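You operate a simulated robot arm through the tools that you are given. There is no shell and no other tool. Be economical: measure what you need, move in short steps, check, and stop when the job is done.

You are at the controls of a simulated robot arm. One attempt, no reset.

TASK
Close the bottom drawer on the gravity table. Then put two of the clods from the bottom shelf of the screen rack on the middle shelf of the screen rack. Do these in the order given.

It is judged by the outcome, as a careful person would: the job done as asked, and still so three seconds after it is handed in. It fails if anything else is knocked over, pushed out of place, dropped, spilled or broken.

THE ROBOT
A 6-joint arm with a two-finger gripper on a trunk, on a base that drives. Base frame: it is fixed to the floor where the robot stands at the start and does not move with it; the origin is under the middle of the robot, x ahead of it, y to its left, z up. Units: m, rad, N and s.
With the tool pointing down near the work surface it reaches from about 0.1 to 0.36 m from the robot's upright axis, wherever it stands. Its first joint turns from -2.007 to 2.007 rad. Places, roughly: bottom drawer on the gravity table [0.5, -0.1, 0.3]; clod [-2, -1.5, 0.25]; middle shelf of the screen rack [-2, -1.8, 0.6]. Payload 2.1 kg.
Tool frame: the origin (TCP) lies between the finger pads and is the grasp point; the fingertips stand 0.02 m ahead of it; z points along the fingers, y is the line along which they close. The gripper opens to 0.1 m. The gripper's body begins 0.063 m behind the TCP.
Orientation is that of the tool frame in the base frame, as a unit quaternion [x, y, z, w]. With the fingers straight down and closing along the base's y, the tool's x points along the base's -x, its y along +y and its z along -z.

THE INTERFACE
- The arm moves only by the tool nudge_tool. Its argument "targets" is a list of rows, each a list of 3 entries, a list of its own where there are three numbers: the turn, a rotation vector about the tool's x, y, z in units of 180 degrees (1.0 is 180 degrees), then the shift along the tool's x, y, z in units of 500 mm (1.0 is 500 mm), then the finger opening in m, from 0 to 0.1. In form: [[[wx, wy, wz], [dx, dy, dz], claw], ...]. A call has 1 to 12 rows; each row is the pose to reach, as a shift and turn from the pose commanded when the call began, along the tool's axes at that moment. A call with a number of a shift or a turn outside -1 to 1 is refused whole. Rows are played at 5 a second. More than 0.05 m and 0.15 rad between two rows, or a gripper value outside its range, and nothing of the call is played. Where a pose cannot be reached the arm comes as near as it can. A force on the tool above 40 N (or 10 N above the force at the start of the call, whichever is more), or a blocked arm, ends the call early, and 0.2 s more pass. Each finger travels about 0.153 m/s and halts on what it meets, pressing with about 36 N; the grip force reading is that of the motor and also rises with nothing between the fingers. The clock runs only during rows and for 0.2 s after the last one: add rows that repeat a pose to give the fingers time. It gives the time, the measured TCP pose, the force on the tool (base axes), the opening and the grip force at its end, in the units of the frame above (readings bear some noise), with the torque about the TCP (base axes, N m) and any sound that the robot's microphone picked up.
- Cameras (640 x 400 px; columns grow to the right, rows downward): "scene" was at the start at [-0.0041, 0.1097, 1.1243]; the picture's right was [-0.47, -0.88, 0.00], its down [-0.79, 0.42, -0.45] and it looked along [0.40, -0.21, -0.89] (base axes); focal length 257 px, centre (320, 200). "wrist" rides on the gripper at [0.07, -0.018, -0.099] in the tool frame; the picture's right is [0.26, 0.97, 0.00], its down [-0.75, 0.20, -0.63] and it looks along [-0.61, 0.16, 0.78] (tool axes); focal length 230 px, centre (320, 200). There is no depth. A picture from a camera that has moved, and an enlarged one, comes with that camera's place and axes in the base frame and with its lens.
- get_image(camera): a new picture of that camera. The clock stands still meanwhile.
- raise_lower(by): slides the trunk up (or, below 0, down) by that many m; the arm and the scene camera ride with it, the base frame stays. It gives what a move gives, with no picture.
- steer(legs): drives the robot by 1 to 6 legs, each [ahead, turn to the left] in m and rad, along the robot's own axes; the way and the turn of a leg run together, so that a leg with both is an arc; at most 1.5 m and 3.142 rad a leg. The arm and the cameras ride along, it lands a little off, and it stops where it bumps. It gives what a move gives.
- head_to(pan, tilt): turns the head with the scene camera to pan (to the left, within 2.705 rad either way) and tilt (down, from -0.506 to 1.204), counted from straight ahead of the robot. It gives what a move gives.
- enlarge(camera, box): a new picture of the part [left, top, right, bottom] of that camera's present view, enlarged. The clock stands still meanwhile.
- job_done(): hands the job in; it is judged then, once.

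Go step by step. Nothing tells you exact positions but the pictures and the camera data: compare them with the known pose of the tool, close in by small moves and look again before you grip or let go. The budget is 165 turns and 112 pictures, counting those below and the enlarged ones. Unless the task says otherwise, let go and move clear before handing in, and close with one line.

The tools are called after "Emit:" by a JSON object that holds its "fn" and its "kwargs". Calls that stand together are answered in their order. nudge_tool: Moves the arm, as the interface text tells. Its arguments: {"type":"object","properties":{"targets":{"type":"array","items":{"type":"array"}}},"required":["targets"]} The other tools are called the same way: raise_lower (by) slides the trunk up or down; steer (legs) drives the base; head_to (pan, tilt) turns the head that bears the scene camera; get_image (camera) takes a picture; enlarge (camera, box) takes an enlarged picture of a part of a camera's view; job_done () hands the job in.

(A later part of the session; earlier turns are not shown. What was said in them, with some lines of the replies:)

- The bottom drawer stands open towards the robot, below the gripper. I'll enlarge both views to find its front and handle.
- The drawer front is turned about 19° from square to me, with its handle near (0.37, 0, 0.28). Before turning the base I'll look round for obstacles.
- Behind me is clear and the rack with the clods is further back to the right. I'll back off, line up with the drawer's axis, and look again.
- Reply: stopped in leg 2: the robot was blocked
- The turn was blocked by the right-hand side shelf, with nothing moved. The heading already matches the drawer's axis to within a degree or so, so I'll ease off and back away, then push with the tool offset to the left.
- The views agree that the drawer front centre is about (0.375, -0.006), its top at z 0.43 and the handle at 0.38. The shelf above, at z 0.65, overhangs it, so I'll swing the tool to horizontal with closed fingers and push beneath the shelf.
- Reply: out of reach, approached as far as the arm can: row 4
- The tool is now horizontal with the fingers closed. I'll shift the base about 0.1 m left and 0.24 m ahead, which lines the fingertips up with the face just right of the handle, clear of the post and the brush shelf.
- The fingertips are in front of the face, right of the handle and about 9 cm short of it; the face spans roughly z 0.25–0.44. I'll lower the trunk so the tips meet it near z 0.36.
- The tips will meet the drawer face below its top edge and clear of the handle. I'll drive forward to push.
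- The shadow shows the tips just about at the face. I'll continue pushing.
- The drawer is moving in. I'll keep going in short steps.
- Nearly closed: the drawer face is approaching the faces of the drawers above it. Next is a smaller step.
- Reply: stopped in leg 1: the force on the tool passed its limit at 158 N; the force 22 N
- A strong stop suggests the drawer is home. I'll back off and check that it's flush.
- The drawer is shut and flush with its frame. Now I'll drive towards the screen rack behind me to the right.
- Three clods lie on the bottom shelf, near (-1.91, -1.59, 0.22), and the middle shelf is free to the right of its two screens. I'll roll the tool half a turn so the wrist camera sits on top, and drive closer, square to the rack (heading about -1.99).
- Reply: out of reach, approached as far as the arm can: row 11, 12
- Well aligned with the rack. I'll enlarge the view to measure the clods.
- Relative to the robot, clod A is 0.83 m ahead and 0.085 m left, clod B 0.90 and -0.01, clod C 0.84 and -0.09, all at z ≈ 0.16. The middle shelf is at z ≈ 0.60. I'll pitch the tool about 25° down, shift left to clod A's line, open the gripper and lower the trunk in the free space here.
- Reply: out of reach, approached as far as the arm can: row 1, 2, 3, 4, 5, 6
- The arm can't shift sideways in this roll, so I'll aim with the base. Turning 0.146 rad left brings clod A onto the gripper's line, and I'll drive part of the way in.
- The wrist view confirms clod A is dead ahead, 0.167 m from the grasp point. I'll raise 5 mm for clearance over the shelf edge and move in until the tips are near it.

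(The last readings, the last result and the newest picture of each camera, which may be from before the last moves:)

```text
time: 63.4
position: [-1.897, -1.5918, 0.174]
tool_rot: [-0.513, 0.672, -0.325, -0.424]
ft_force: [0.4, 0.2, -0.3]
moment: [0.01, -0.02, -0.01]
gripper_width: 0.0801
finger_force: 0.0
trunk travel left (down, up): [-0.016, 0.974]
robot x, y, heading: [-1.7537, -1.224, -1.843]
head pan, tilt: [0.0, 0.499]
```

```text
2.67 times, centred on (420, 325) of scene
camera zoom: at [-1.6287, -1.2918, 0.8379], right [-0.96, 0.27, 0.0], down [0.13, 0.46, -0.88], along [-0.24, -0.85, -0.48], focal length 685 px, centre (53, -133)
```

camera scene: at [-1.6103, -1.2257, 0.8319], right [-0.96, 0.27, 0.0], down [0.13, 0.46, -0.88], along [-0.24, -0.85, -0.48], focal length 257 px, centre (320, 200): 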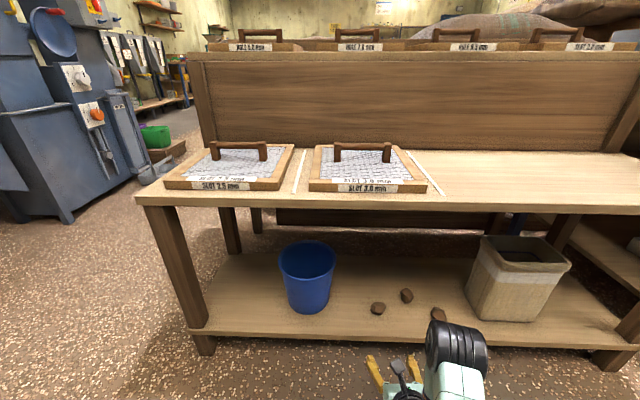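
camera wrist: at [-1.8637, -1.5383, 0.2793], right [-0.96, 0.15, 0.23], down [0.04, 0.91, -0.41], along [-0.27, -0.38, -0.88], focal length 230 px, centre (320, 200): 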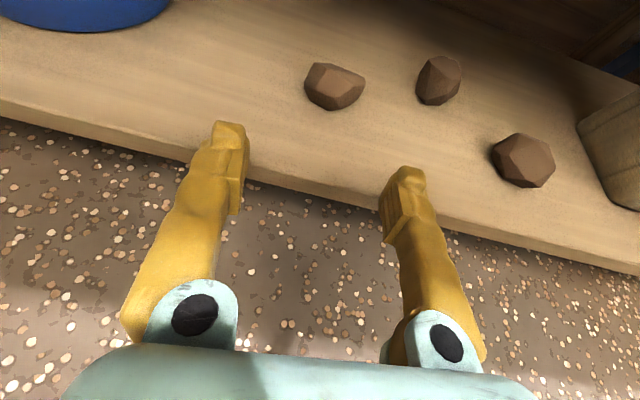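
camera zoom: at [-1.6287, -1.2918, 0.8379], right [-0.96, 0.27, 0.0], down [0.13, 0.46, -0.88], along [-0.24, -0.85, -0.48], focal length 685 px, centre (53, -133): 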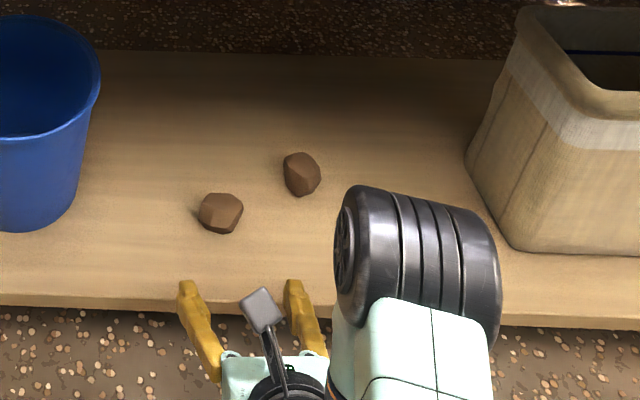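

The fingers are above the shelf surface at its edge and clod A is centred between them. I'll move in the last 9 cm.

Emit:
{"fn": "steer", "kwargs": {"legs": [[0.093, 0]]}}

Emit:
{"fn": "get_image", "kwargs": {"camera": "wrist"}}

```text
time: 64.5
position: [-1.9204, -1.6823, 0.1745]
tool_rot: [-0.514, 0.671, -0.326, -0.424]
ft_force: [-0.9, -0.3, -0.6]
moment: [0.01, 0.01, 0.0]
gripper_width: 0.0797
finger_force: 0.1
trunk travel left (down, up): [-0.016, 0.974]
robot x, y, heading: [-1.7752, -1.3152, -1.839]
head pan, tilt: [0.0, 0.499]
```

```text
70 pictures are left
camera wrist: at [-1.8884, -1.6279, 0.2793], right [-0.96, 0.14, 0.23], down [0.04, 0.91, -0.41], along [-0.27, -0.38, -0.88], focal length 230 px, centre (320, 200)
```

wrist: 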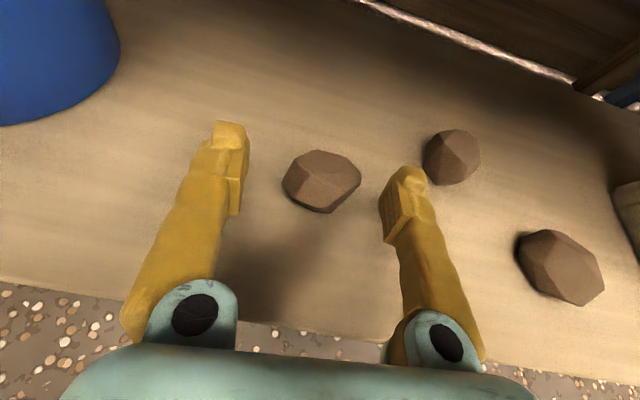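

Clod A sits right at the grasp point in view. I'll lower 6 mm and close the fingers.

Emit:
{"fn": "raise_lower", "kwargs": {"by": -0.006}}

Emit:
{"fn": "nudge_tool", "kwargs": {"targets": [[[0, 0, 0], [0, 0, 0], 0.06], [[0, 0, 0], [0, 0, 0], 0.04], [[0, 0, 0], [0, 0, 0], 0.02], [[0, 0, 0], [0, 0, 0], 0.0], [[0, 0, 0], [0, 0, 0], 0.0], [[0, 0, 0], [0, 0, 0], 0.0]]}}

Emit:
{"fn": "get_image", "kwargs": {"camera": "wrist"}}

```text
time: 65.0
position: [-1.9203, -1.6796, 0.1679]
tool_rot: [-0.513, 0.671, -0.326, -0.424]
ft_force: [0.2, 1.2, 0.0]
moment: [-0.02, -0.01, 0.02]
gripper_width: 0.0798
finger_force: 0.0
trunk travel left (down, up): [-0.01, 0.98]
robot x, y, heading: [-1.7769, -1.3143, -1.84]
head pan, tilt: [0.0, 0.499]
```

```text
time: 66.4
position: [-1.9211, -1.6815, 0.168]
tool_rot: [-0.513, 0.672, -0.326, -0.424]
ft_force: [0.5, 0.4, 0.3]
moment: [0.0, -0.02, -0.01]
gripper_width: 0.0
finger_force: 29.8
trunk travel left (down, up): [-0.01, 0.98]
robot x, y, heading: [-1.7822, -1.3127, -1.847]
head pan, tilt: [0.0, 0.499]
```

```text
69 pictures are left
camera wrist: at [-1.8884, -1.6279, 0.2733], right [-0.96, 0.14, 0.23], down [0.04, 0.91, -0.41], along [-0.27, -0.38, -0.88], focal length 230 px, centre (320, 200)
```

wrist: 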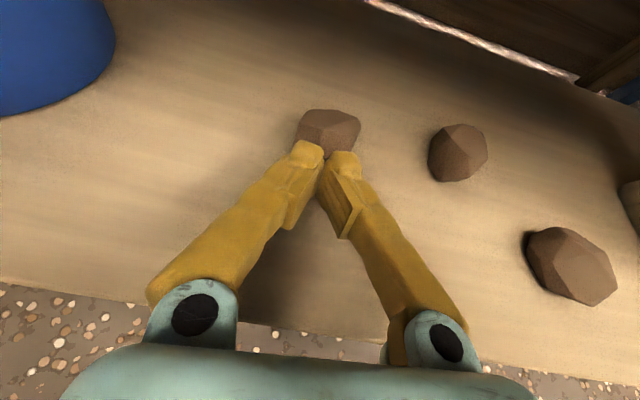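

The clod slipped forward about 4 cm as the fingers closed — they gripped too high and too far back. I'll open, go lower while checking for contact with the shelf, and try again deeper.

Emit:
{"fn": "nudge_tool", "kwargs": {"targets": [[[0, 0, 0], [0, 0, 0], 0.03], [[0, 0, 0], [0, 0, 0], 0.06], [[0, 0, 0], [0, 0, 0], 0.08], [[0, 0, 0], [0, 0, 0], 0.08]]}}

Emit:
{"fn": "raise_lower", "kwargs": {"by": -0.009}}

Emit:
{"fn": "get_image", "kwargs": {"camera": "wrist"}}

Emit:
{"fn": "enlarge", "kwargs": {"camera": "scene", "box": [300, 250, 540, 400]}}

```text
time: 67.4
position: [-1.9212, -1.6809, 0.1686]
tool_rot: [-0.514, 0.672, -0.325, -0.424]
ft_force: [-0.8, -1.0, -1.3]
moment: [0.01, -0.04, -0.01]
gripper_width: 0.08
finger_force: 0.1
trunk travel left (down, up): [-0.01, 0.98]
robot x, y, heading: [-1.7803, -1.313, -1.843]
head pan, tilt: [0.0, 0.499]
```

```text
time: 68.0
position: [-1.9203, -1.6823, 0.1591]
tool_rot: [-0.514, 0.671, -0.326, -0.424]
ft_force: [0.6, 1.3, 3.6]
moment: [0.09, 0.16, -0.13]
gripper_width: 0.0801
finger_force: 0.0
trunk travel left (down, up): [-0.001, 0.989]
robot x, y, heading: [-1.7827, -1.3156, -1.844]
head pan, tilt: [0.0, 0.499]
```

```text
68 pictures are left
camera wrist: at [-1.8883, -1.6278, 0.2646], right [-0.96, 0.15, 0.23], down [0.04, 0.91, -0.41], along [-0.27, -0.38, -0.88], focal length 230 px, centre (320, 200)
```

wrist: 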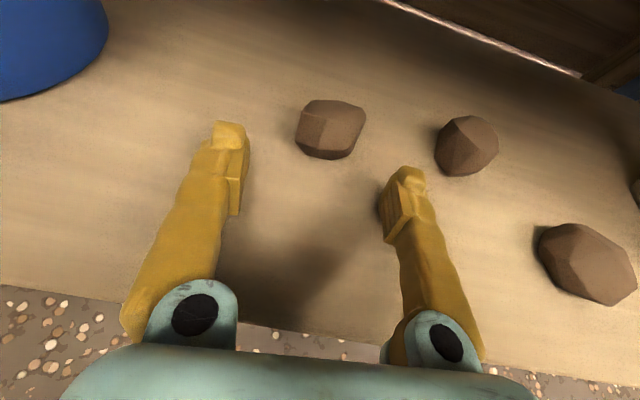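

```text
2.67 times, centred on (420, 325) of scene
camera zoom: at [-1.6534, -1.3809, 0.8229], right [-0.96, 0.27, 0.0], down [0.13, 0.46, -0.88], along [-0.24, -0.85, -0.48], focal length 685 px, centre (53, -133)
```

zoom: 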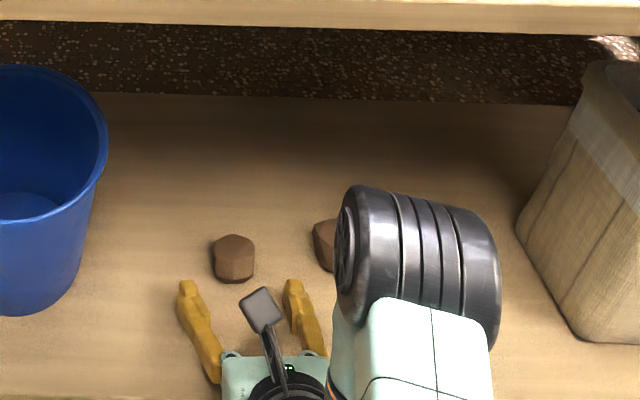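

The fingertips just brush the shelf here, so it lies at about z 0.14. I'll lift 3 mm and advance 5 cm so the clod sits well between the pads.

Emit:
{"fn": "raise_lower", "kwargs": {"by": 0.003}}

Emit:
{"fn": "steer", "kwargs": {"legs": [[0.05, 0]]}}

Emit:
{"fn": "get_image", "kwargs": {"camera": "wrist"}}

```text
time: 68.5
position: [-1.9208, -1.6812, 0.1617]
tool_rot: [-0.513, 0.672, -0.325, -0.424]
ft_force: [-0.2, -0.6, 0.5]
moment: [0.0, -0.01, 0.0]
gripper_width: 0.0801
finger_force: 0.1
trunk travel left (down, up): [-0.004, 0.986]
robot x, y, heading: [-1.7796, -1.3131, -1.84]
head pan, tilt: [0.0, 0.499]
```

```text
time: 69.5
position: [-1.9347, -1.729, 0.1633]
tool_rot: [-0.514, 0.672, -0.326, -0.423]
ft_force: [-0.6, 0.6, -0.5]
moment: [-0.05, 0.0, -0.01]
gripper_width: 0.0798
finger_force: 0.1
trunk travel left (down, up): [-0.004, 0.986]
robot x, y, heading: [-1.791, -1.3618, -1.839]
head pan, tilt: [0.0, 0.499]
```

```text
66 pictures are left
camera wrist: at [-1.9017, -1.6756, 0.2673], right [-0.96, 0.15, 0.23], down [0.04, 0.91, -0.41], along [-0.27, -0.38, -0.88], focal length 230 px, centre (320, 200)
```

wrist: 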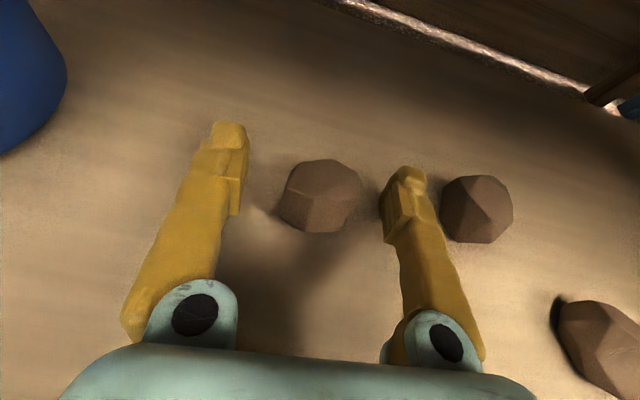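

The clod is centred between the pads and a little behind the grasp point. Closing.

Emit:
{"fn": "nudge_tool", "kwargs": {"targets": [[[0, 0, 0], [0, 0, 0], 0.065], [[0, 0, 0], [0, 0, 0], 0.05], [[0, 0, 0], [0, 0, 0], 0.04], [[0, 0, 0], [0, 0, 0], 0.03], [[0, 0, 0], [0, 0, 0], 0.02], [[0, 0, 0], [0, 0, 0], 0.01], [[0, 0, 0], [0, 0, 0], 0.0], [[0, 0, 0], [0, 0, 0], 0.0]]}}

Emit:
{"fn": "get_image", "kwargs": {"camera": "wrist"}}

```text
time: 71.3
position: [-1.9347, -1.7288, 0.1616]
tool_rot: [-0.513, 0.672, -0.325, -0.424]
ft_force: [0.7, -0.5, -0.5]
moment: [-0.02, -0.03, -0.03]
gripper_width: 0.0395
finger_force: 35.9
trunk travel left (down, up): [-0.004, 0.986]
robot x, y, heading: [-1.7894, -1.3598, -1.842]
head pan, tilt: [0.0, 0.499]
```

```text
65 pictures are left
camera wrist: at [-1.9017, -1.6756, 0.2672], right [-0.96, 0.15, 0.23], down [0.04, 0.91, -0.41], along [-0.27, -0.38, -0.88], focal length 230 px, centre (320, 200)
```

wrist: 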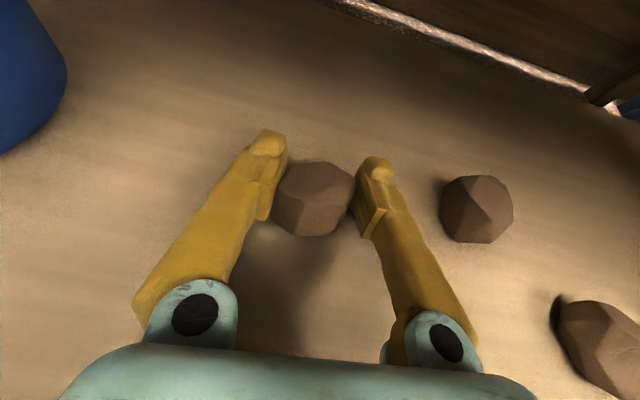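

Clod A is held at 39.5 mm. I'll lift slightly and check the grip.

Emit:
{"fn": "raise_lower", "kwargs": {"by": 0.05}}

Emit:
{"fn": "get_image", "kwargs": {"camera": "wrist"}}

```text
time: 72.2
position: [-1.934, -1.7272, 0.2117]
tool_rot: [-0.514, 0.671, -0.326, -0.423]
ft_force: [-0.5, 0.1, 0.0]
moment: [-0.01, 0.01, 0.0]
gripper_width: 0.0395
finger_force: 36.3
trunk travel left (down, up): [-0.054, 0.936]
robot x, y, heading: [-1.7929, -1.3615, -1.843]
head pan, tilt: [0.0, 0.499]
```

```text
64 pictures are left
camera wrist: at [-1.9017, -1.6756, 0.3173], right [-0.96, 0.14, 0.23], down [0.04, 0.91, -0.41], along [-0.27, -0.38, -0.88], focal length 230 px, centre (320, 200)
```

wrist: 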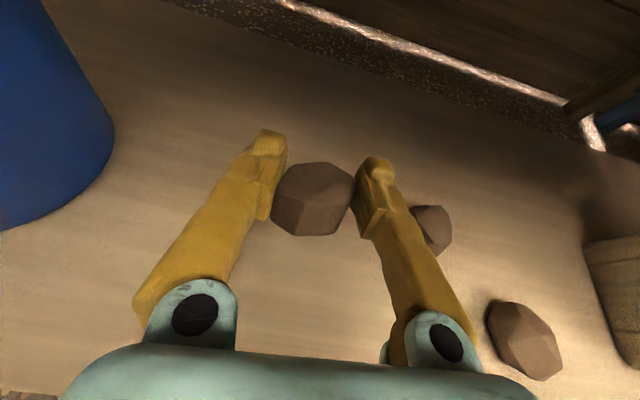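

The grip is firm. I'll back out clear of the rack and raise above the middle shelf.

Emit:
{"fn": "steer", "kwargs": {"legs": [[-0.35, 0]]}}

Emit:
{"fn": "raise_lower", "kwargs": {"by": 0.5}}

Emit:
{"fn": "steer", "kwargs": {"legs": [[0, -0.297]]}}

Emit:
{"fn": "get_image", "kwargs": {"camera": "scene"}}

Emit:
{"fn": "get_image", "kwargs": {"camera": "wrist"}}

```text
time: 74.4
position: [-1.8412, -1.3948, 0.2113]
tool_rot: [-0.512, 0.672, -0.325, -0.425]
ft_force: [0.4, -0.1, -1.0]
moment: [0.03, -0.03, -0.02]
gripper_width: 0.0388
finger_force: 36.1
trunk travel left (down, up): [-0.054, 0.936]
robot x, y, heading: [-1.6978, -1.0277, -1.838]
head pan, tilt: [0.0, 0.499]
```

```text
refused: 0.5 is not a number from -0.4 to 0.4
```

```text
time: 75.8
position: [-1.9431, -1.3367, 0.211]
tool_rot: [-0.409, 0.74, -0.259, -0.467]
ft_force: [-0.3, 0.2, -0.3]
moment: [0.01, 0.03, 0.02]
gripper_width: 0.039
finger_force: 36.1
trunk travel left (down, up): [-0.054, 0.936]
robot x, y, heading: [-1.7008, -1.0295, -2.137]
head pan, tilt: [0.0, 0.499]
```

```text
63 pictures are left
camera scene: at [-1.599, -1.1288, 0.8759], right [-0.84, 0.54, 0.0], down [0.26, 0.4, -0.88], along [-0.47, -0.74, -0.48], focal length 257 px, centre (320, 200)
```

scene: 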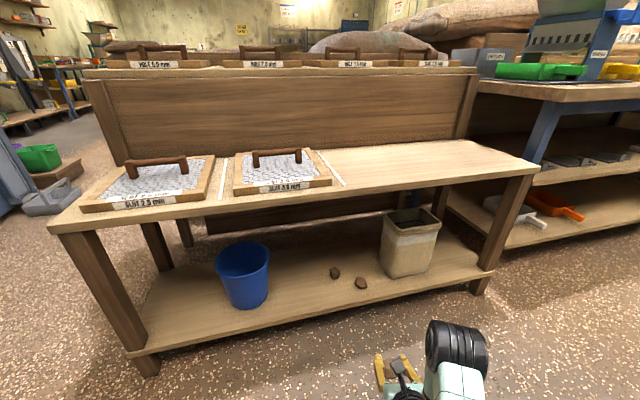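

```text
62 pictures are left
camera wrist: at [-1.896, -1.296, 0.3172], right [-0.88, 0.42, 0.23], down [0.3, 0.86, -0.41], along [-0.37, -0.29, -0.88], focal length 230 px, centre (320, 200)
```

wrist: 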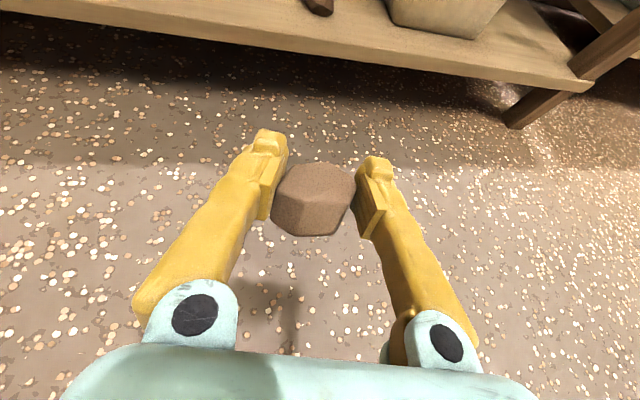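

Clod held. I'll raise in two steps to about z 0.7 and advance part of the way.

Emit:
{"fn": "raise_lower", "kwargs": {"by": 0.4}}

Emit:
{"fn": "raise_lower", "kwargs": {"by": 0.09}}

Emit:
{"fn": "steer", "kwargs": {"legs": [[0.25, 0]]}}

Emit:
{"fn": "get_image", "kwargs": {"camera": "scene"}}

Emit:
{"fn": "get_image", "kwargs": {"camera": "wrist"}}

```text
time: 79.6
position: [-1.9426, -1.3363, 0.6118]
tool_rot: [-0.408, 0.74, -0.259, -0.467]
ft_force: [0.5, 0.8, -1.2]
moment: [-0.01, 0.0, -0.02]
gripper_width: 0.0388
finger_force: 36.5
trunk travel left (down, up): [-0.454, 0.536]
robot x, y, heading: [-1.7, -1.0274, -2.138]
head pan, tilt: [0.0, 0.499]
```

```text
time: 80.9
position: [-1.9425, -1.3373, 0.7016]
tool_rot: [-0.408, 0.74, -0.259, -0.467]
ft_force: [-0.1, -0.1, -0.1]
moment: [-0.02, 0.01, -0.01]
gripper_width: 0.0387
finger_force: 36.2
trunk travel left (down, up): [-0.544, 0.446]
robot x, y, heading: [-1.7013, -1.0291, -2.138]
head pan, tilt: [0.0, 0.499]
```

```text
time: 82.7
position: [-2.0773, -1.5503, 0.7007]
tool_rot: [-0.408, 0.741, -0.259, -0.467]
ft_force: [-0.4, 0.0, 0.0]
moment: [0.0, 0.0, 0.02]
gripper_width: 0.0385
finger_force: 36.2
trunk travel left (down, up): [-0.544, 0.446]
robot x, y, heading: [-1.8343, -1.2402, -2.146]
head pan, tilt: [0.0, 0.499]
```

```text
61 pictures are left
camera scene: at [-1.7349, -1.3415, 1.3659], right [-0.84, 0.54, 0.0], down [0.26, 0.4, -0.88], along [-0.47, -0.74, -0.48], focal length 257 px, centre (320, 200)
```

scene: 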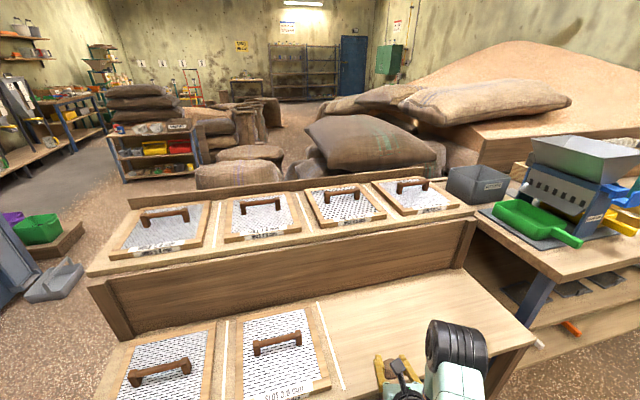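

```text
60 pictures are left
camera wrist: at [-2.0319, -1.5081, 0.807], right [-0.88, 0.42, 0.23], down [0.31, 0.86, -0.41], along [-0.37, -0.29, -0.88], focal length 230 px, centre (320, 200)
```

wrist: 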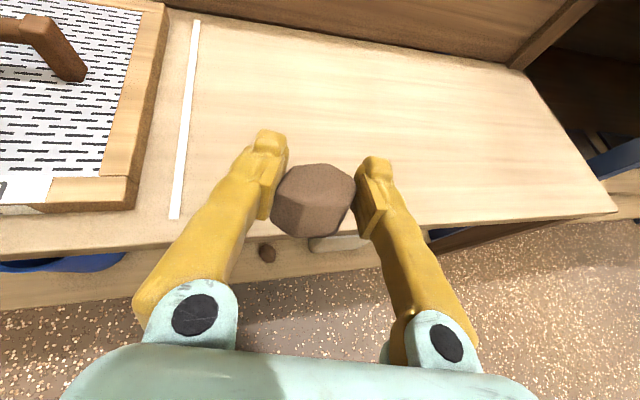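

The free part of the middle shelf is right ahead. I'll move in 0.1 m and lower towards the surface.

Emit:
{"fn": "steer", "kwargs": {"legs": [[0.1, 0]]}}

Emit:
{"fn": "raise_lower", "kwargs": {"by": -0.04}}

Emit:
{"fn": "get_image", "kwargs": {"camera": "wrist"}}

Emit:
{"fn": "get_image", "kwargs": {"camera": "scene"}}

```text
time: 83.8
position: [-2.1316, -1.634, 0.7017]
tool_rot: [-0.409, 0.74, -0.259, -0.467]
ft_force: [-0.2, -0.2, -0.9]
moment: [-0.02, 0.0, 0.02]
gripper_width: 0.0387
finger_force: 35.9
trunk travel left (down, up): [-0.544, 0.446]
robot x, y, heading: [-1.8897, -1.3204, -2.145]
head pan, tilt: [0.0, 0.499]
```

```text
time: 84.7
position: [-2.1296, -1.6319, 0.6627]
tool_rot: [-0.408, 0.74, -0.259, -0.467]
ft_force: [-1.0, -0.6, -1.3]
moment: [-0.04, 0.03, 0.01]
gripper_width: 0.0387
finger_force: 35.9
trunk travel left (down, up): [-0.504, 0.486]
robot x, y, heading: [-1.8865, -1.3226, -2.143]
head pan, tilt: [0.0, 0.499]
```

```text
59 pictures are left
camera wrist: at [-2.0845, -1.5909, 0.7671], right [-0.88, 0.42, 0.23], down [0.31, 0.86, -0.41], along [-0.37, -0.29, -0.88], focal length 230 px, centre (320, 200)
```

wrist: 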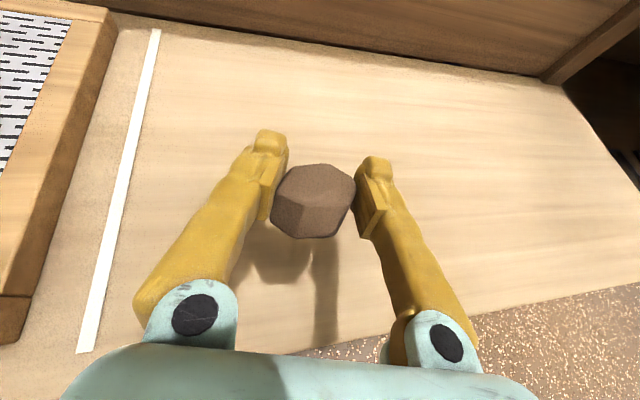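

```text
58 pictures are left
camera scene: at [-1.7875, -1.4236, 1.3259], right [-0.84, 0.54, 0.0], down [0.26, 0.4, -0.88], along [-0.47, -0.74, -0.48], focal length 257 px, centre (320, 200)
```

scene: 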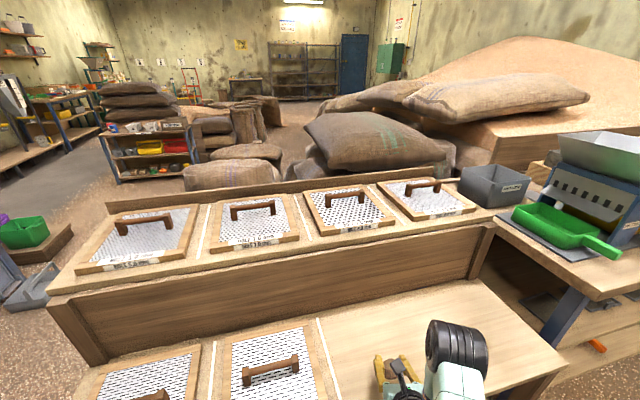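

Triangulating the white strip puts the shelf top at z ≈ 0.58, so the clod should touch at a TCP height near 0.605. I'll lower gently.

Emit:
{"fn": "raise_lower", "kwargs": {"by": -0.035}}

Emit:
{"fn": "raise_lower", "kwargs": {"by": -0.01}}

Emit:
{"fn": "get_image", "kwargs": {"camera": "wrist"}}

```text
time: 85.5
position: [-2.1296, -1.6324, 0.6268]
tool_rot: [-0.408, 0.74, -0.259, -0.467]
ft_force: [0.5, 0.3, -0.6]
moment: [0.01, 0.02, 0.03]
gripper_width: 0.0386
finger_force: 36.1
trunk travel left (down, up): [-0.469, 0.521]
robot x, y, heading: [-1.8889, -1.3212, -2.14]
head pan, tilt: [0.0, 0.499]
```

```text
time: 86.0
position: [-2.1303, -1.6327, 0.6169]
tool_rot: [-0.409, 0.74, -0.26, -0.467]
ft_force: [0.2, -0.1, -0.6]
moment: [0.0, 0.01, 0.0]
gripper_width: 0.0382
finger_force: 36.2
trunk travel left (down, up): [-0.459, 0.531]
robot x, y, heading: [-1.8867, -1.3202, -2.138]
head pan, tilt: [0.0, 0.499]
```

```text
57 pictures are left
camera wrist: at [-2.0845, -1.5909, 0.7221], right [-0.88, 0.42, 0.23], down [0.31, 0.86, -0.41], along [-0.37, -0.29, -0.88], focal length 230 px, centre (320, 200)
```

wrist: 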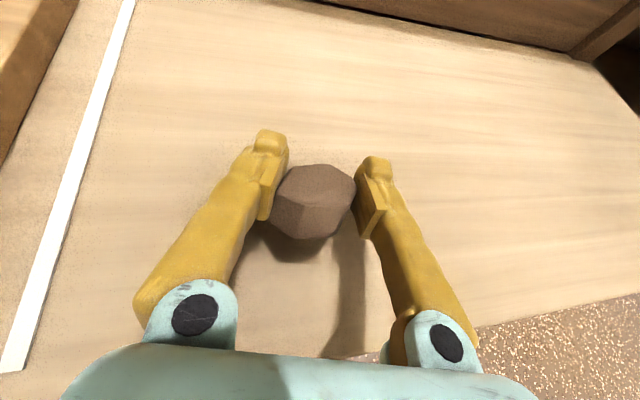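

The shadow is almost closed up, so I'll lower in 4 mm steps until it touches.

Emit:
{"fn": "raise_lower", "kwargs": {"by": -0.006}}

Emit:
{"fn": "raise_lower", "kwargs": {"by": -0.004}}

Emit:
{"fn": "raise_lower", "kwargs": {"by": -0.003}}

```text
time: 86.6
position: [-2.1295, -1.6314, 0.6104]
tool_rot: [-0.409, 0.74, -0.26, -0.467]
ft_force: [0.1, 0.0, -0.6]
moment: [-0.01, 0.03, -0.01]
gripper_width: 0.0384
finger_force: 35.8
trunk travel left (down, up): [-0.453, 0.537]
robot x, y, heading: [-1.8882, -1.3208, -2.14]
head pan, tilt: [0.0, 0.499]
```

```text
time: 87.1
position: [-2.1315, -1.6323, 0.6065]
tool_rot: [-0.408, 0.74, -0.259, -0.467]
ft_force: [-0.2, 0.0, 0.1]
moment: [-0.01, 0.02, 0.02]
gripper_width: 0.0388
finger_force: 36.2
trunk travel left (down, up): [-0.449, 0.541]
robot x, y, heading: [-1.8877, -1.3234, -2.144]
head pan, tilt: [0.0, 0.499]
```

```text
time: 87.7
position: [-2.1305, -1.6323, 0.603]
tool_rot: [-0.409, 0.74, -0.259, -0.467]
ft_force: [-0.3, -0.2, -1.1]
moment: [-0.04, 0.02, -0.01]
gripper_width: 0.0383
finger_force: 35.7
trunk travel left (down, up): [-0.446, 0.544]
robot x, y, heading: [-1.8896, -1.3179, -2.138]
head pan, tilt: [0.0, 0.499]
```

Emit:
{"fn": "raise_lower", "kwargs": {"by": -0.003}}

Emit:
{"fn": "raise_lower", "kwargs": {"by": -0.003}}

Emit:
{"fn": "get_image", "kwargs": {"camera": "wrist"}}

```text
time: 88.2
position: [-2.1311, -1.6315, 0.6001]
tool_rot: [-0.408, 0.74, -0.259, -0.468]
ft_force: [-0.2, -1.1, 4.8]
moment: [-0.08, -0.12, -0.01]
gripper_width: 0.0382
finger_force: 35.7
trunk travel left (down, up): [-0.443, 0.547]
robot x, y, heading: [-1.8846, -1.3187, -2.139]
head pan, tilt: [0.0, 0.499]
```

```text
time: 88.7
position: [-2.1309, -1.6319, 0.6009]
tool_rot: [-0.407, 0.738, -0.261, -0.471]
ft_force: [-3.3, -5.7, 26.4]
moment: [-0.11, -0.44, -0.11]
gripper_width: 0.0382
finger_force: 36.2
trunk travel left (down, up): [-0.44, 0.55]
robot x, y, heading: [-1.8862, -1.3198, -2.14]
head pan, tilt: [0.0, 0.499]
```

```text
56 pictures are left
camera wrist: at [-2.084, -1.5901, 0.7054], right [-0.88, 0.42, 0.23], down [0.3, 0.86, -0.42], along [-0.37, -0.29, -0.88], focal length 230 px, centre (320, 200)
```

wrist: 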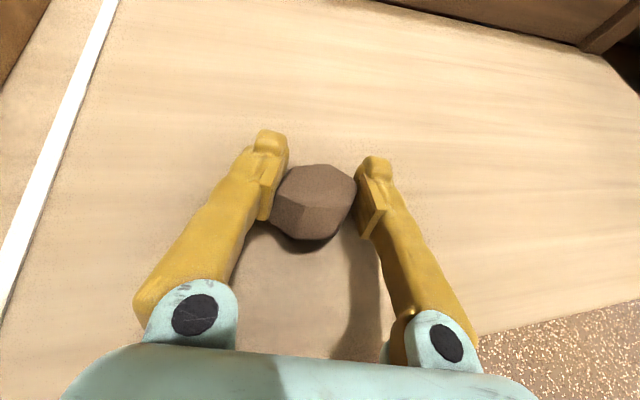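

It's in contact. I'll relieve the pressure by 3 mm and release.

Emit:
{"fn": "raise_lower", "kwargs": {"by": 0.003}}

Emit:
{"fn": "nudge_tool", "kwargs": {"targets": [[[0, 0, 0], [0, 0, 0], 0.045], [[0, 0, 0], [0, 0, 0], 0.055], [[0, 0, 0], [0, 0, 0], 0.07], [[0, 0, 0], [0, 0, 0], 0.08], [[0, 0, 0], [0, 0, 0], 0.08]]}}

Emit:
{"fn": "get_image", "kwargs": {"camera": "wrist"}}

```text
time: 89.2
position: [-2.1296, -1.6309, 0.6005]
tool_rot: [-0.409, 0.74, -0.26, -0.467]
ft_force: [-3.0, -3.2, 11.2]
moment: [-0.2, -0.05, -0.06]
gripper_width: 0.038
finger_force: 36.1
trunk travel left (down, up): [-0.443, 0.547]
robot x, y, heading: [-1.8857, -1.3215, -2.139]
head pan, tilt: [0.0, 0.499]
```

```text
time: 90.4
position: [-2.1313, -1.6325, 0.6014]
tool_rot: [-0.408, 0.74, -0.259, -0.467]
ft_force: [-0.1, 0.1, 0.6]
moment: [0.0, -0.01, -0.01]
gripper_width: 0.0801
finger_force: 0.0
trunk travel left (down, up): [-0.443, 0.547]
robot x, y, heading: [-1.8913, -1.3215, -2.143]
head pan, tilt: [0.0, 0.499]
```

```text
55 pictures are left
camera wrist: at [-2.0845, -1.5909, 0.7062], right [-0.88, 0.42, 0.23], down [0.31, 0.86, -0.41], along [-0.37, -0.29, -0.88], focal length 230 px, centre (320, 200)
```

wrist: 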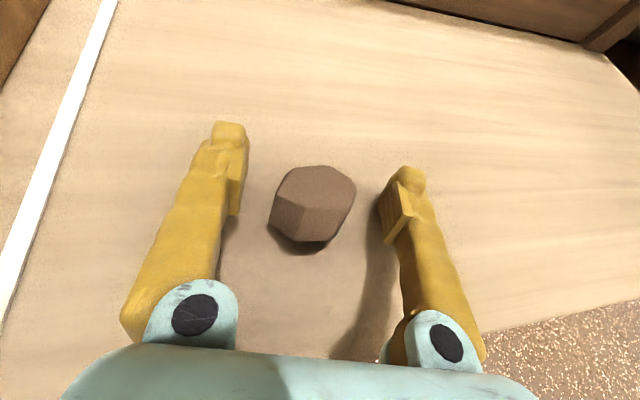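

Clod A is resting on the middle shelf. I'll back straight out, go down, and aim at clod C at about (-2.088, -1.615).

Emit:
{"fn": "steer", "kwargs": {"legs": [[-0.35, 0]]}}

Emit:
{"fn": "raise_lower", "kwargs": {"by": -0.4}}

Emit:
{"fn": "raise_lower", "kwargs": {"by": -0.033}}

Emit:
{"fn": "steer", "kwargs": {"legs": [[0, 0.04], [0.16, 0]]}}

Emit:
{"fn": "get_image", "kwargs": {"camera": "wrist"}}

Emit:
{"fn": "get_image", "kwargs": {"camera": "scene"}}

```text
time: 92.7
position: [-1.9441, -1.3386, 0.6001]
tool_rot: [-0.407, 0.74, -0.259, -0.468]
ft_force: [-0.3, 0.1, -0.6]
moment: [0.02, 0.0, 0.0]
gripper_width: 0.0799
finger_force: 0.0
trunk travel left (down, up): [-0.443, 0.547]
robot x, y, heading: [-1.7035, -1.0298, -2.142]
head pan, tilt: [0.0, 0.499]
```

```text
time: 96.5
position: [-1.9439, -1.3387, 0.2021]
tool_rot: [-0.407, 0.741, -0.259, -0.467]
ft_force: [-0.4, 0.5, -0.1]
moment: [0.01, 0.0, -0.01]
gripper_width: 0.0797
finger_force: 0.0
trunk travel left (down, up): [-0.043, 0.947]
robot x, y, heading: [-1.6991, -1.0316, -2.144]
head pan, tilt: [0.0, 0.499]
```

```text
time: 97.3
position: [-1.9443, -1.3391, 0.1679]
tool_rot: [-0.407, 0.741, -0.258, -0.467]
ft_force: [0.0, 0.2, -0.1]
moment: [-0.01, -0.01, -0.05]
gripper_width: 0.08
finger_force: 0.1
trunk travel left (down, up): [-0.01, 0.98]
robot x, y, heading: [-1.7006, -1.0263, -2.144]
head pan, tilt: [0.0, 0.499]
```

```text
time: 99.0
position: [-2.0086, -1.4804, 0.1678]
tool_rot: [-0.422, 0.733, -0.268, -0.462]
ft_force: [0.5, -0.2, 0.3]
moment: [0.0, -0.01, 0.01]
gripper_width: 0.0801
finger_force: 0.0
trunk travel left (down, up): [-0.01, 0.98]
robot x, y, heading: [-1.7775, -1.1619, -2.104]
head pan, tilt: [0.0, 0.499]
```

```text
54 pictures are left
camera wrist: at [-1.9642, -1.4374, 0.2732], right [-0.89, 0.39, 0.23], down [0.27, 0.87, -0.41], along [-0.36, -0.3, -0.88], focal length 230 px, centre (320, 200)
```

wrist: 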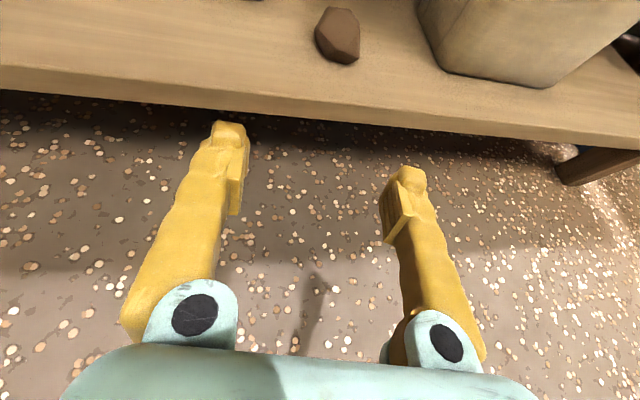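

```text
53 pictures are left
camera scene: at [-1.6737, -1.2591, 0.8319], right [-0.86, 0.51, 0.0], down [0.24, 0.41, -0.88], along [-0.44, -0.76, -0.48], focal length 257 px, centre (320, 200)
```

scene: 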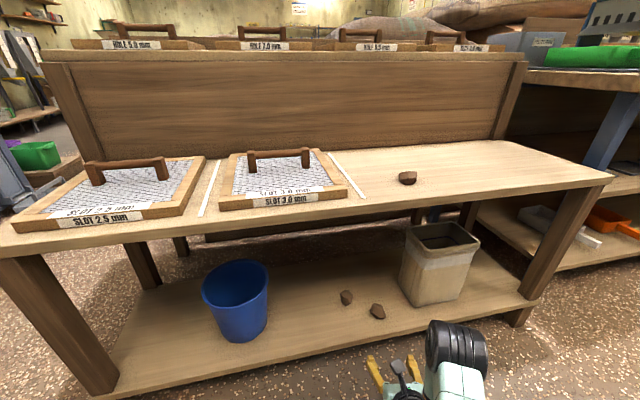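

Clod A lies on the middle shelf, and clod C is dead ahead, 0.159 m from the grasp point, with the box clear to the right. I'll move in.

Emit:
{"fn": "steer", "kwargs": {"legs": [[0.166, 0]]}}

Emit:
{"fn": "raise_lower", "kwargs": {"by": -0.006}}

Emit:
{"fn": "get_image", "kwargs": {"camera": "wrist"}}

```text
time: 100.5
position: [-2.0938, -1.6234, 0.1672]
tool_rot: [-0.422, 0.733, -0.268, -0.462]
ft_force: [1.0, 0.5, 0.0]
moment: [-0.04, 0.0, -0.02]
gripper_width: 0.0799
finger_force: 0.1
trunk travel left (down, up): [-0.01, 0.98]
robot x, y, heading: [-1.866, -1.3089, -2.106]
head pan, tilt: [0.0, 0.499]
```

```text
time: 101.0
position: [-2.0953, -1.6236, 0.1618]
tool_rot: [-0.421, 0.733, -0.267, -0.463]
ft_force: [-0.1, -0.2, -0.2]
moment: [0.03, 0.04, 0.01]
gripper_width: 0.0802
finger_force: 0.0
trunk travel left (down, up): [-0.004, 0.986]
robot x, y, heading: [-1.864, -1.3071, -2.1]
head pan, tilt: [0.0, 0.499]
```

```text
52 pictures are left
camera wrist: at [-2.0497, -1.5809, 0.2671], right [-0.89, 0.39, 0.23], down [0.28, 0.87, -0.41], along [-0.36, -0.3, -0.88], focal length 230 px, centre (320, 200)
```

wrist: 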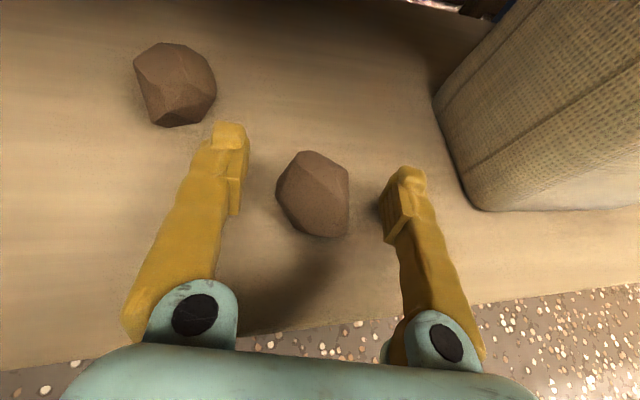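

Clod C is between the pads; clod B and the box are clear. Closing, then a small lift.

Emit:
{"fn": "nudge_tool", "kwargs": {"targets": [[[0, 0, 0], [0, 0, 0], 0.065], [[0, 0, 0], [0, 0, 0], 0.05], [[0, 0, 0], [0, 0, 0], 0.04], [[0, 0, 0], [0, 0, 0], 0.03], [[0, 0, 0], [0, 0, 0], 0.02], [[0, 0, 0], [0, 0, 0], 0.01], [[0, 0, 0], [0, 0, 0], 0.0], [[0, 0, 0], [0, 0, 0], 0.0]]}}

Emit:
{"fn": "get_image", "kwargs": {"camera": "wrist"}}

```text
time: 102.8
position: [-2.0949, -1.624, 0.1624]
tool_rot: [-0.421, 0.732, -0.268, -0.463]
ft_force: [-1.6, -1.7, 4.3]
moment: [-0.04, -0.06, -0.02]
gripper_width: 0.0409
finger_force: 36.2
trunk travel left (down, up): [-0.004, 0.986]
robot x, y, heading: [-1.8628, -1.3032, -2.102]
head pan, tilt: [0.0, 0.499]
```

```text
51 pictures are left
camera wrist: at [-2.0497, -1.5808, 0.2675], right [-0.89, 0.39, 0.23], down [0.27, 0.87, -0.41], along [-0.36, -0.3, -0.88], focal length 230 px, centre (320, 200)
```

wrist: 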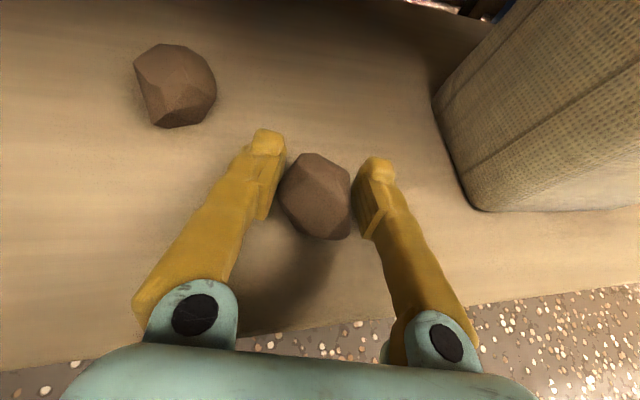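

Clod C is held at 41 mm. I'll lift, back out, turn towards a free spot 0.14 m right of clod A, and raise.

Emit:
{"fn": "raise_lower", "kwargs": {"by": 0.05}}

Emit:
{"fn": "steer", "kwargs": {"legs": [[-0.35, 0], [0, -0.212]]}}

Emit:
{"fn": "raise_lower", "kwargs": {"by": 0.4}}

Emit:
{"fn": "raise_lower", "kwargs": {"by": 0.08}}

Emit:
{"fn": "get_image", "kwargs": {"camera": "scene"}}

Emit:
{"fn": "get_image", "kwargs": {"camera": "wrist"}}

```text
time: 103.8
position: [-2.0937, -1.6233, 0.2119]
tool_rot: [-0.422, 0.733, -0.267, -0.462]
ft_force: [-0.1, -0.4, -0.1]
moment: [0.01, 0.02, -0.02]
gripper_width: 0.0401
finger_force: 36.6
trunk travel left (down, up): [-0.054, 0.936]
robot x, y, heading: [-1.8612, -1.3062, -2.105]
head pan, tilt: [0.0, 0.499]
```

```text
time: 106.8
position: [-1.9792, -1.2639, 0.2108]
tool_rot: [-0.338, 0.775, -0.215, -0.489]
ft_force: [0.6, -0.6, -1.0]
moment: [-0.01, -0.01, 0.03]
gripper_width: 0.04
finger_force: 36.7
trunk travel left (down, up): [-0.054, 0.936]
robot x, y, heading: [-1.6845, -1.0041, -2.321]
head pan, tilt: [0.0, 0.499]
```

```text
time: 110.7
position: [-1.9791, -1.2645, 0.6123]
tool_rot: [-0.338, 0.775, -0.214, -0.489]
ft_force: [0.4, 0.6, 0.0]
moment: [0.04, 0.0, -0.02]
gripper_width: 0.0394
finger_force: 36.2
trunk travel left (down, up): [-0.454, 0.536]
robot x, y, heading: [-1.6837, -1.0058, -2.322]
head pan, tilt: [0.0, 0.499]
```

```text
time: 111.8
position: [-1.9801, -1.2652, 0.6914]
tool_rot: [-0.338, 0.775, -0.215, -0.488]
ft_force: [0.1, -1.0, 0.3]
moment: [-0.01, -0.01, 0.01]
gripper_width: 0.0392
finger_force: 36.1
trunk travel left (down, up): [-0.534, 0.456]
robot x, y, heading: [-1.6846, -1.0038, -2.322]
head pan, tilt: [0.0, 0.499]
```

```text
50 pictures are left
camera scene: at [-1.604, -1.1224, 1.3559], right [-0.73, 0.68, 0.0], down [0.33, 0.35, -0.88], along [-0.6, -0.64, -0.48], focal length 257 px, centre (320, 200)
```

scene: 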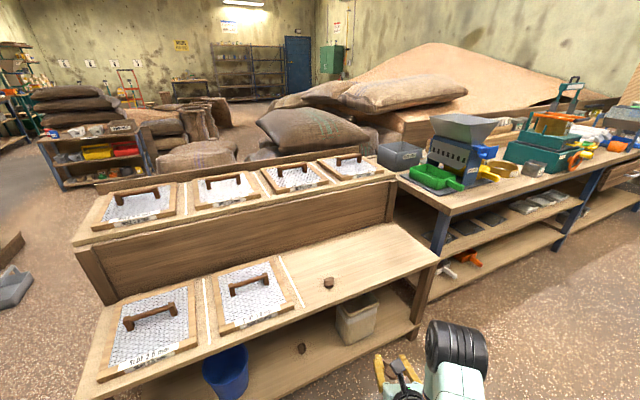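

```text
49 pictures are left
camera wrist: at [-1.9267, -1.2326, 0.7971], right [-0.79, 0.57, 0.23], down [0.46, 0.79, -0.41], along [-0.42, -0.21, -0.88], focal length 230 px, centre (320, 200)
```

wrist: 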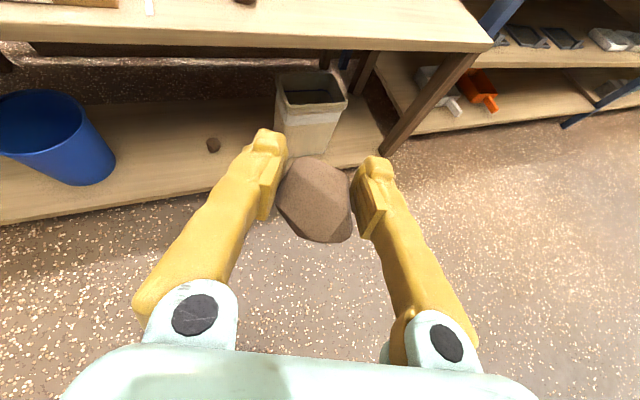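

Clod C is secure. I'll drive 0.4 m onto the middle shelf and lower part of the way.

Emit:
{"fn": "steer", "kwargs": {"legs": [[0.41, 0]]}}

Emit:
{"fn": "raise_lower", "kwargs": {"by": -0.07}}

Emit:
{"fn": "get_image", "kwargs": {"camera": "wrist"}}

```text
time: 114.4
position: [-2.2675, -1.5635, 0.6917]
tool_rot: [-0.335, 0.777, -0.212, -0.49]
ft_force: [0.1, -0.3, -0.7]
moment: [0.03, 0.02, 0.0]
gripper_width: 0.0391
finger_force: 35.9
trunk travel left (down, up): [-0.534, 0.456]
robot x, y, heading: [-1.9742, -1.3059, -2.33]
head pan, tilt: [0.0, 0.499]
```

```text
time: 115.5
position: [-2.2666, -1.5635, 0.6209]
tool_rot: [-0.335, 0.776, -0.213, -0.489]
ft_force: [0.3, -0.6, -1.1]
moment: [0.02, -0.02, 0.01]
gripper_width: 0.039
finger_force: 35.8
trunk travel left (down, up): [-0.464, 0.526]
robot x, y, heading: [-1.9717, -1.3038, -2.332]
head pan, tilt: [0.0, 0.499]
```

```text
48 pictures are left
camera wrist: at [-2.2137, -1.5321, 0.7271], right [-0.78, 0.58, 0.23], down [0.46, 0.79, -0.41], along [-0.42, -0.21, -0.88], focal length 230 px, centre (320, 200)
```

wrist: 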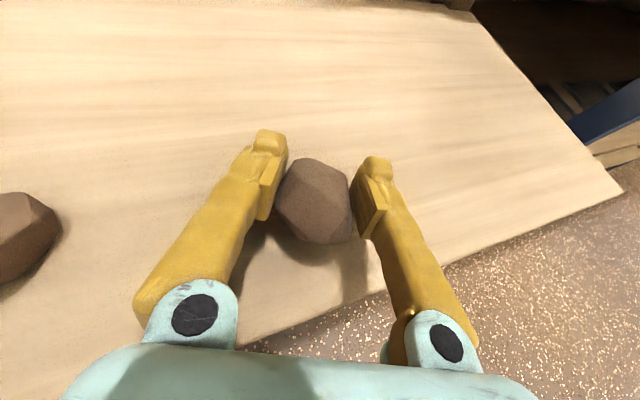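

It's about 10 cm inside the front edge and well clear of clod A. Lowering gently to contact.

Emit:
{"fn": "raise_lower", "kwargs": {"by": -0.012}}

Emit:
{"fn": "raise_lower", "kwargs": {"by": -0.005}}

Emit:
{"fn": "raise_lower", "kwargs": {"by": -0.003}}

```text
time: 116.1
position: [-2.2669, -1.563, 0.6088]
tool_rot: [-0.336, 0.777, -0.213, -0.489]
ft_force: [-0.4, -0.6, -0.1]
moment: [0.02, 0.02, 0.03]
gripper_width: 0.0389
finger_force: 35.9
trunk travel left (down, up): [-0.452, 0.538]
robot x, y, heading: [-1.9698, -1.3035, -2.334]
head pan, tilt: [0.0, 0.499]
```

```text
time: 116.6
position: [-2.2669, -1.5639, 0.6038]
tool_rot: [-0.335, 0.776, -0.213, -0.49]
ft_force: [-0.5, 0.4, 1.2]
moment: [-0.04, -0.02, 0.0]
gripper_width: 0.039
finger_force: 36.5
trunk travel left (down, up): [-0.447, 0.543]
robot x, y, heading: [-1.9698, -1.3032, -2.33]
head pan, tilt: [0.0, 0.499]
```

```text
time: 117.1
position: [-2.2682, -1.5642, 0.6039]
tool_rot: [-0.334, 0.774, -0.214, -0.493]
ft_force: [-1.3, -2.9, 21.3]
moment: [-0.24, -0.29, -0.07]
gripper_width: 0.0389
finger_force: 36.3
trunk travel left (down, up): [-0.444, 0.546]
robot x, y, heading: [-1.9693, -1.3038, -2.332]
head pan, tilt: [0.0, 0.499]
```

In contact. I'll ease up 2 mm and release.

Emit:
{"fn": "raise_lower", "kwargs": {"by": 0.002}}

Emit:
{"fn": "nudge_tool", "kwargs": {"targets": [[[0, 0, 0], [0, 0, 0], 0.045], [[0, 0, 0], [0, 0, 0], 0.055], [[0, 0, 0], [0, 0, 0], 0.07], [[0, 0, 0], [0, 0, 0], 0.08], [[0, 0, 0], [0, 0, 0], 0.08]]}}

Emit:
{"fn": "get_image", "kwargs": {"camera": "wrist"}}

```text
time: 117.7
position: [-2.2658, -1.5621, 0.604]
tool_rot: [-0.335, 0.775, -0.214, -0.491]
ft_force: [-3.3, -3.2, 15.8]
moment: [-0.23, -0.11, -0.08]
gripper_width: 0.0389
finger_force: 36.3
trunk travel left (down, up): [-0.446, 0.544]
robot x, y, heading: [-1.9726, -1.3072, -2.332]
head pan, tilt: [0.0, 0.499]
```

```text
time: 118.8
position: [-2.2662, -1.5636, 0.6035]
tool_rot: [-0.335, 0.777, -0.213, -0.489]
ft_force: [0.2, -0.5, 0.2]
moment: [0.01, -0.01, 0.02]
gripper_width: 0.0797
finger_force: 0.1
trunk travel left (down, up): [-0.446, 0.544]
robot x, y, heading: [-1.9708, -1.3102, -2.333]
head pan, tilt: [0.0, 0.499]
```

```text
47 pictures are left
camera wrist: at [-2.2136, -1.5322, 0.7091], right [-0.78, 0.58, 0.23], down [0.46, 0.79, -0.41], along [-0.42, -0.21, -0.88], focal length 230 px, centre (320, 200)
```

wrist: 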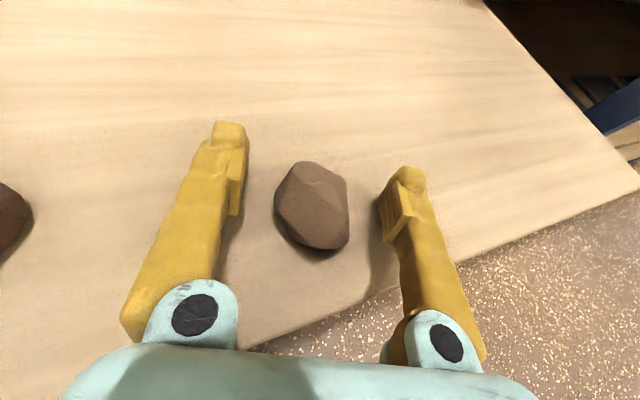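

Both clods rest on the shelf. I'll back off and take a last look, including at the drawer.

Emit:
{"fn": "steer", "kwargs": {"legs": [[-0.4, 0]]}}

Emit:
{"fn": "get_image", "kwargs": {"camera": "scene"}}

Emit:
{"fn": "head_to", "kwargs": {"pan": 2.65, "tilt": 0.4}}

Emit:
{"fn": "get_image", "kwargs": {"camera": "scene"}}

```text
time: 121.3
position: [-1.9918, -1.2744, 0.6037]
tool_rot: [-0.334, 0.776, -0.213, -0.49]
ft_force: [-0.1, -0.1, 0.3]
moment: [0.01, 0.02, -0.02]
gripper_width: 0.0799
finger_force: 0.1
trunk travel left (down, up): [-0.446, 0.544]
robot x, y, heading: [-1.693, -1.016, -2.336]
head pan, tilt: [0.0, 0.499]
```

```text
46 pictures are left
camera scene: at [-1.6141, -1.1358, 1.268], right [-0.72, 0.69, 0.0], down [0.33, 0.35, -0.88], along [-0.61, -0.63, -0.48], focal length 257 px, centre (320, 200)
```

scene: 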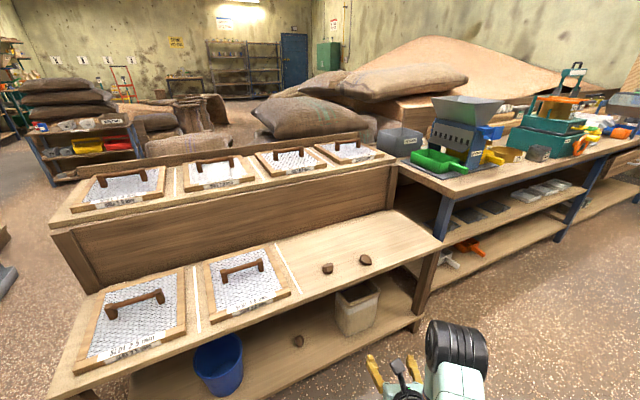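

```text
time: 123.7
position: [-1.9916, -1.2739, 0.6027]
tool_rot: [-0.334, 0.777, -0.212, -0.489]
ft_force: [0.1, 0.0, -0.6]
moment: [-0.02, 0.02, 0.02]
gripper_width: 0.08
finger_force: 0.1
trunk travel left (down, up): [-0.446, 0.544]
robot x, y, heading: [-1.6926, -1.0187, -2.333]
head pan, tilt: [2.649, 0.4]
```

```text
45 pictures are left
camera scene: at [-1.4633, -1.0418, 1.2771], right [0.31, -0.95, 0.0], down [-0.37, -0.12, -0.92], along [0.88, 0.28, -0.39], focal length 257 px, centre (320, 200)
```

scene: 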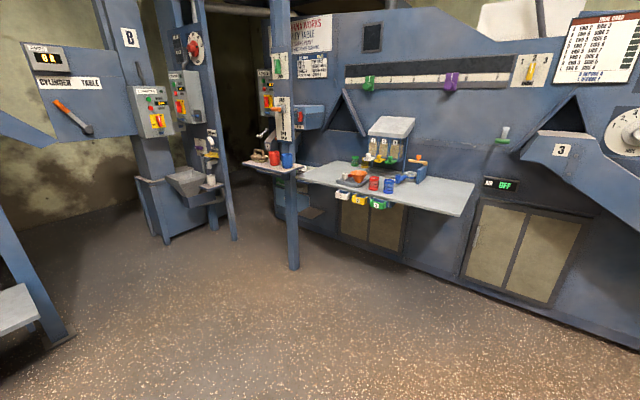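

Both clods are on the middle shelf, the third clod, bucket and box are still in place on the bottom shelf, and the drawer was flush when I last checked it. The gripper is clear, so I'm handing in.

Emit:
{"fn": "job_done", "kwargs": {}}

```text
The job is handed in.
```

The bottom drawer is closed and two clods now sit on the middle shelf of the screen rack; nothing else looked knocked over or dropped in the final pictures.
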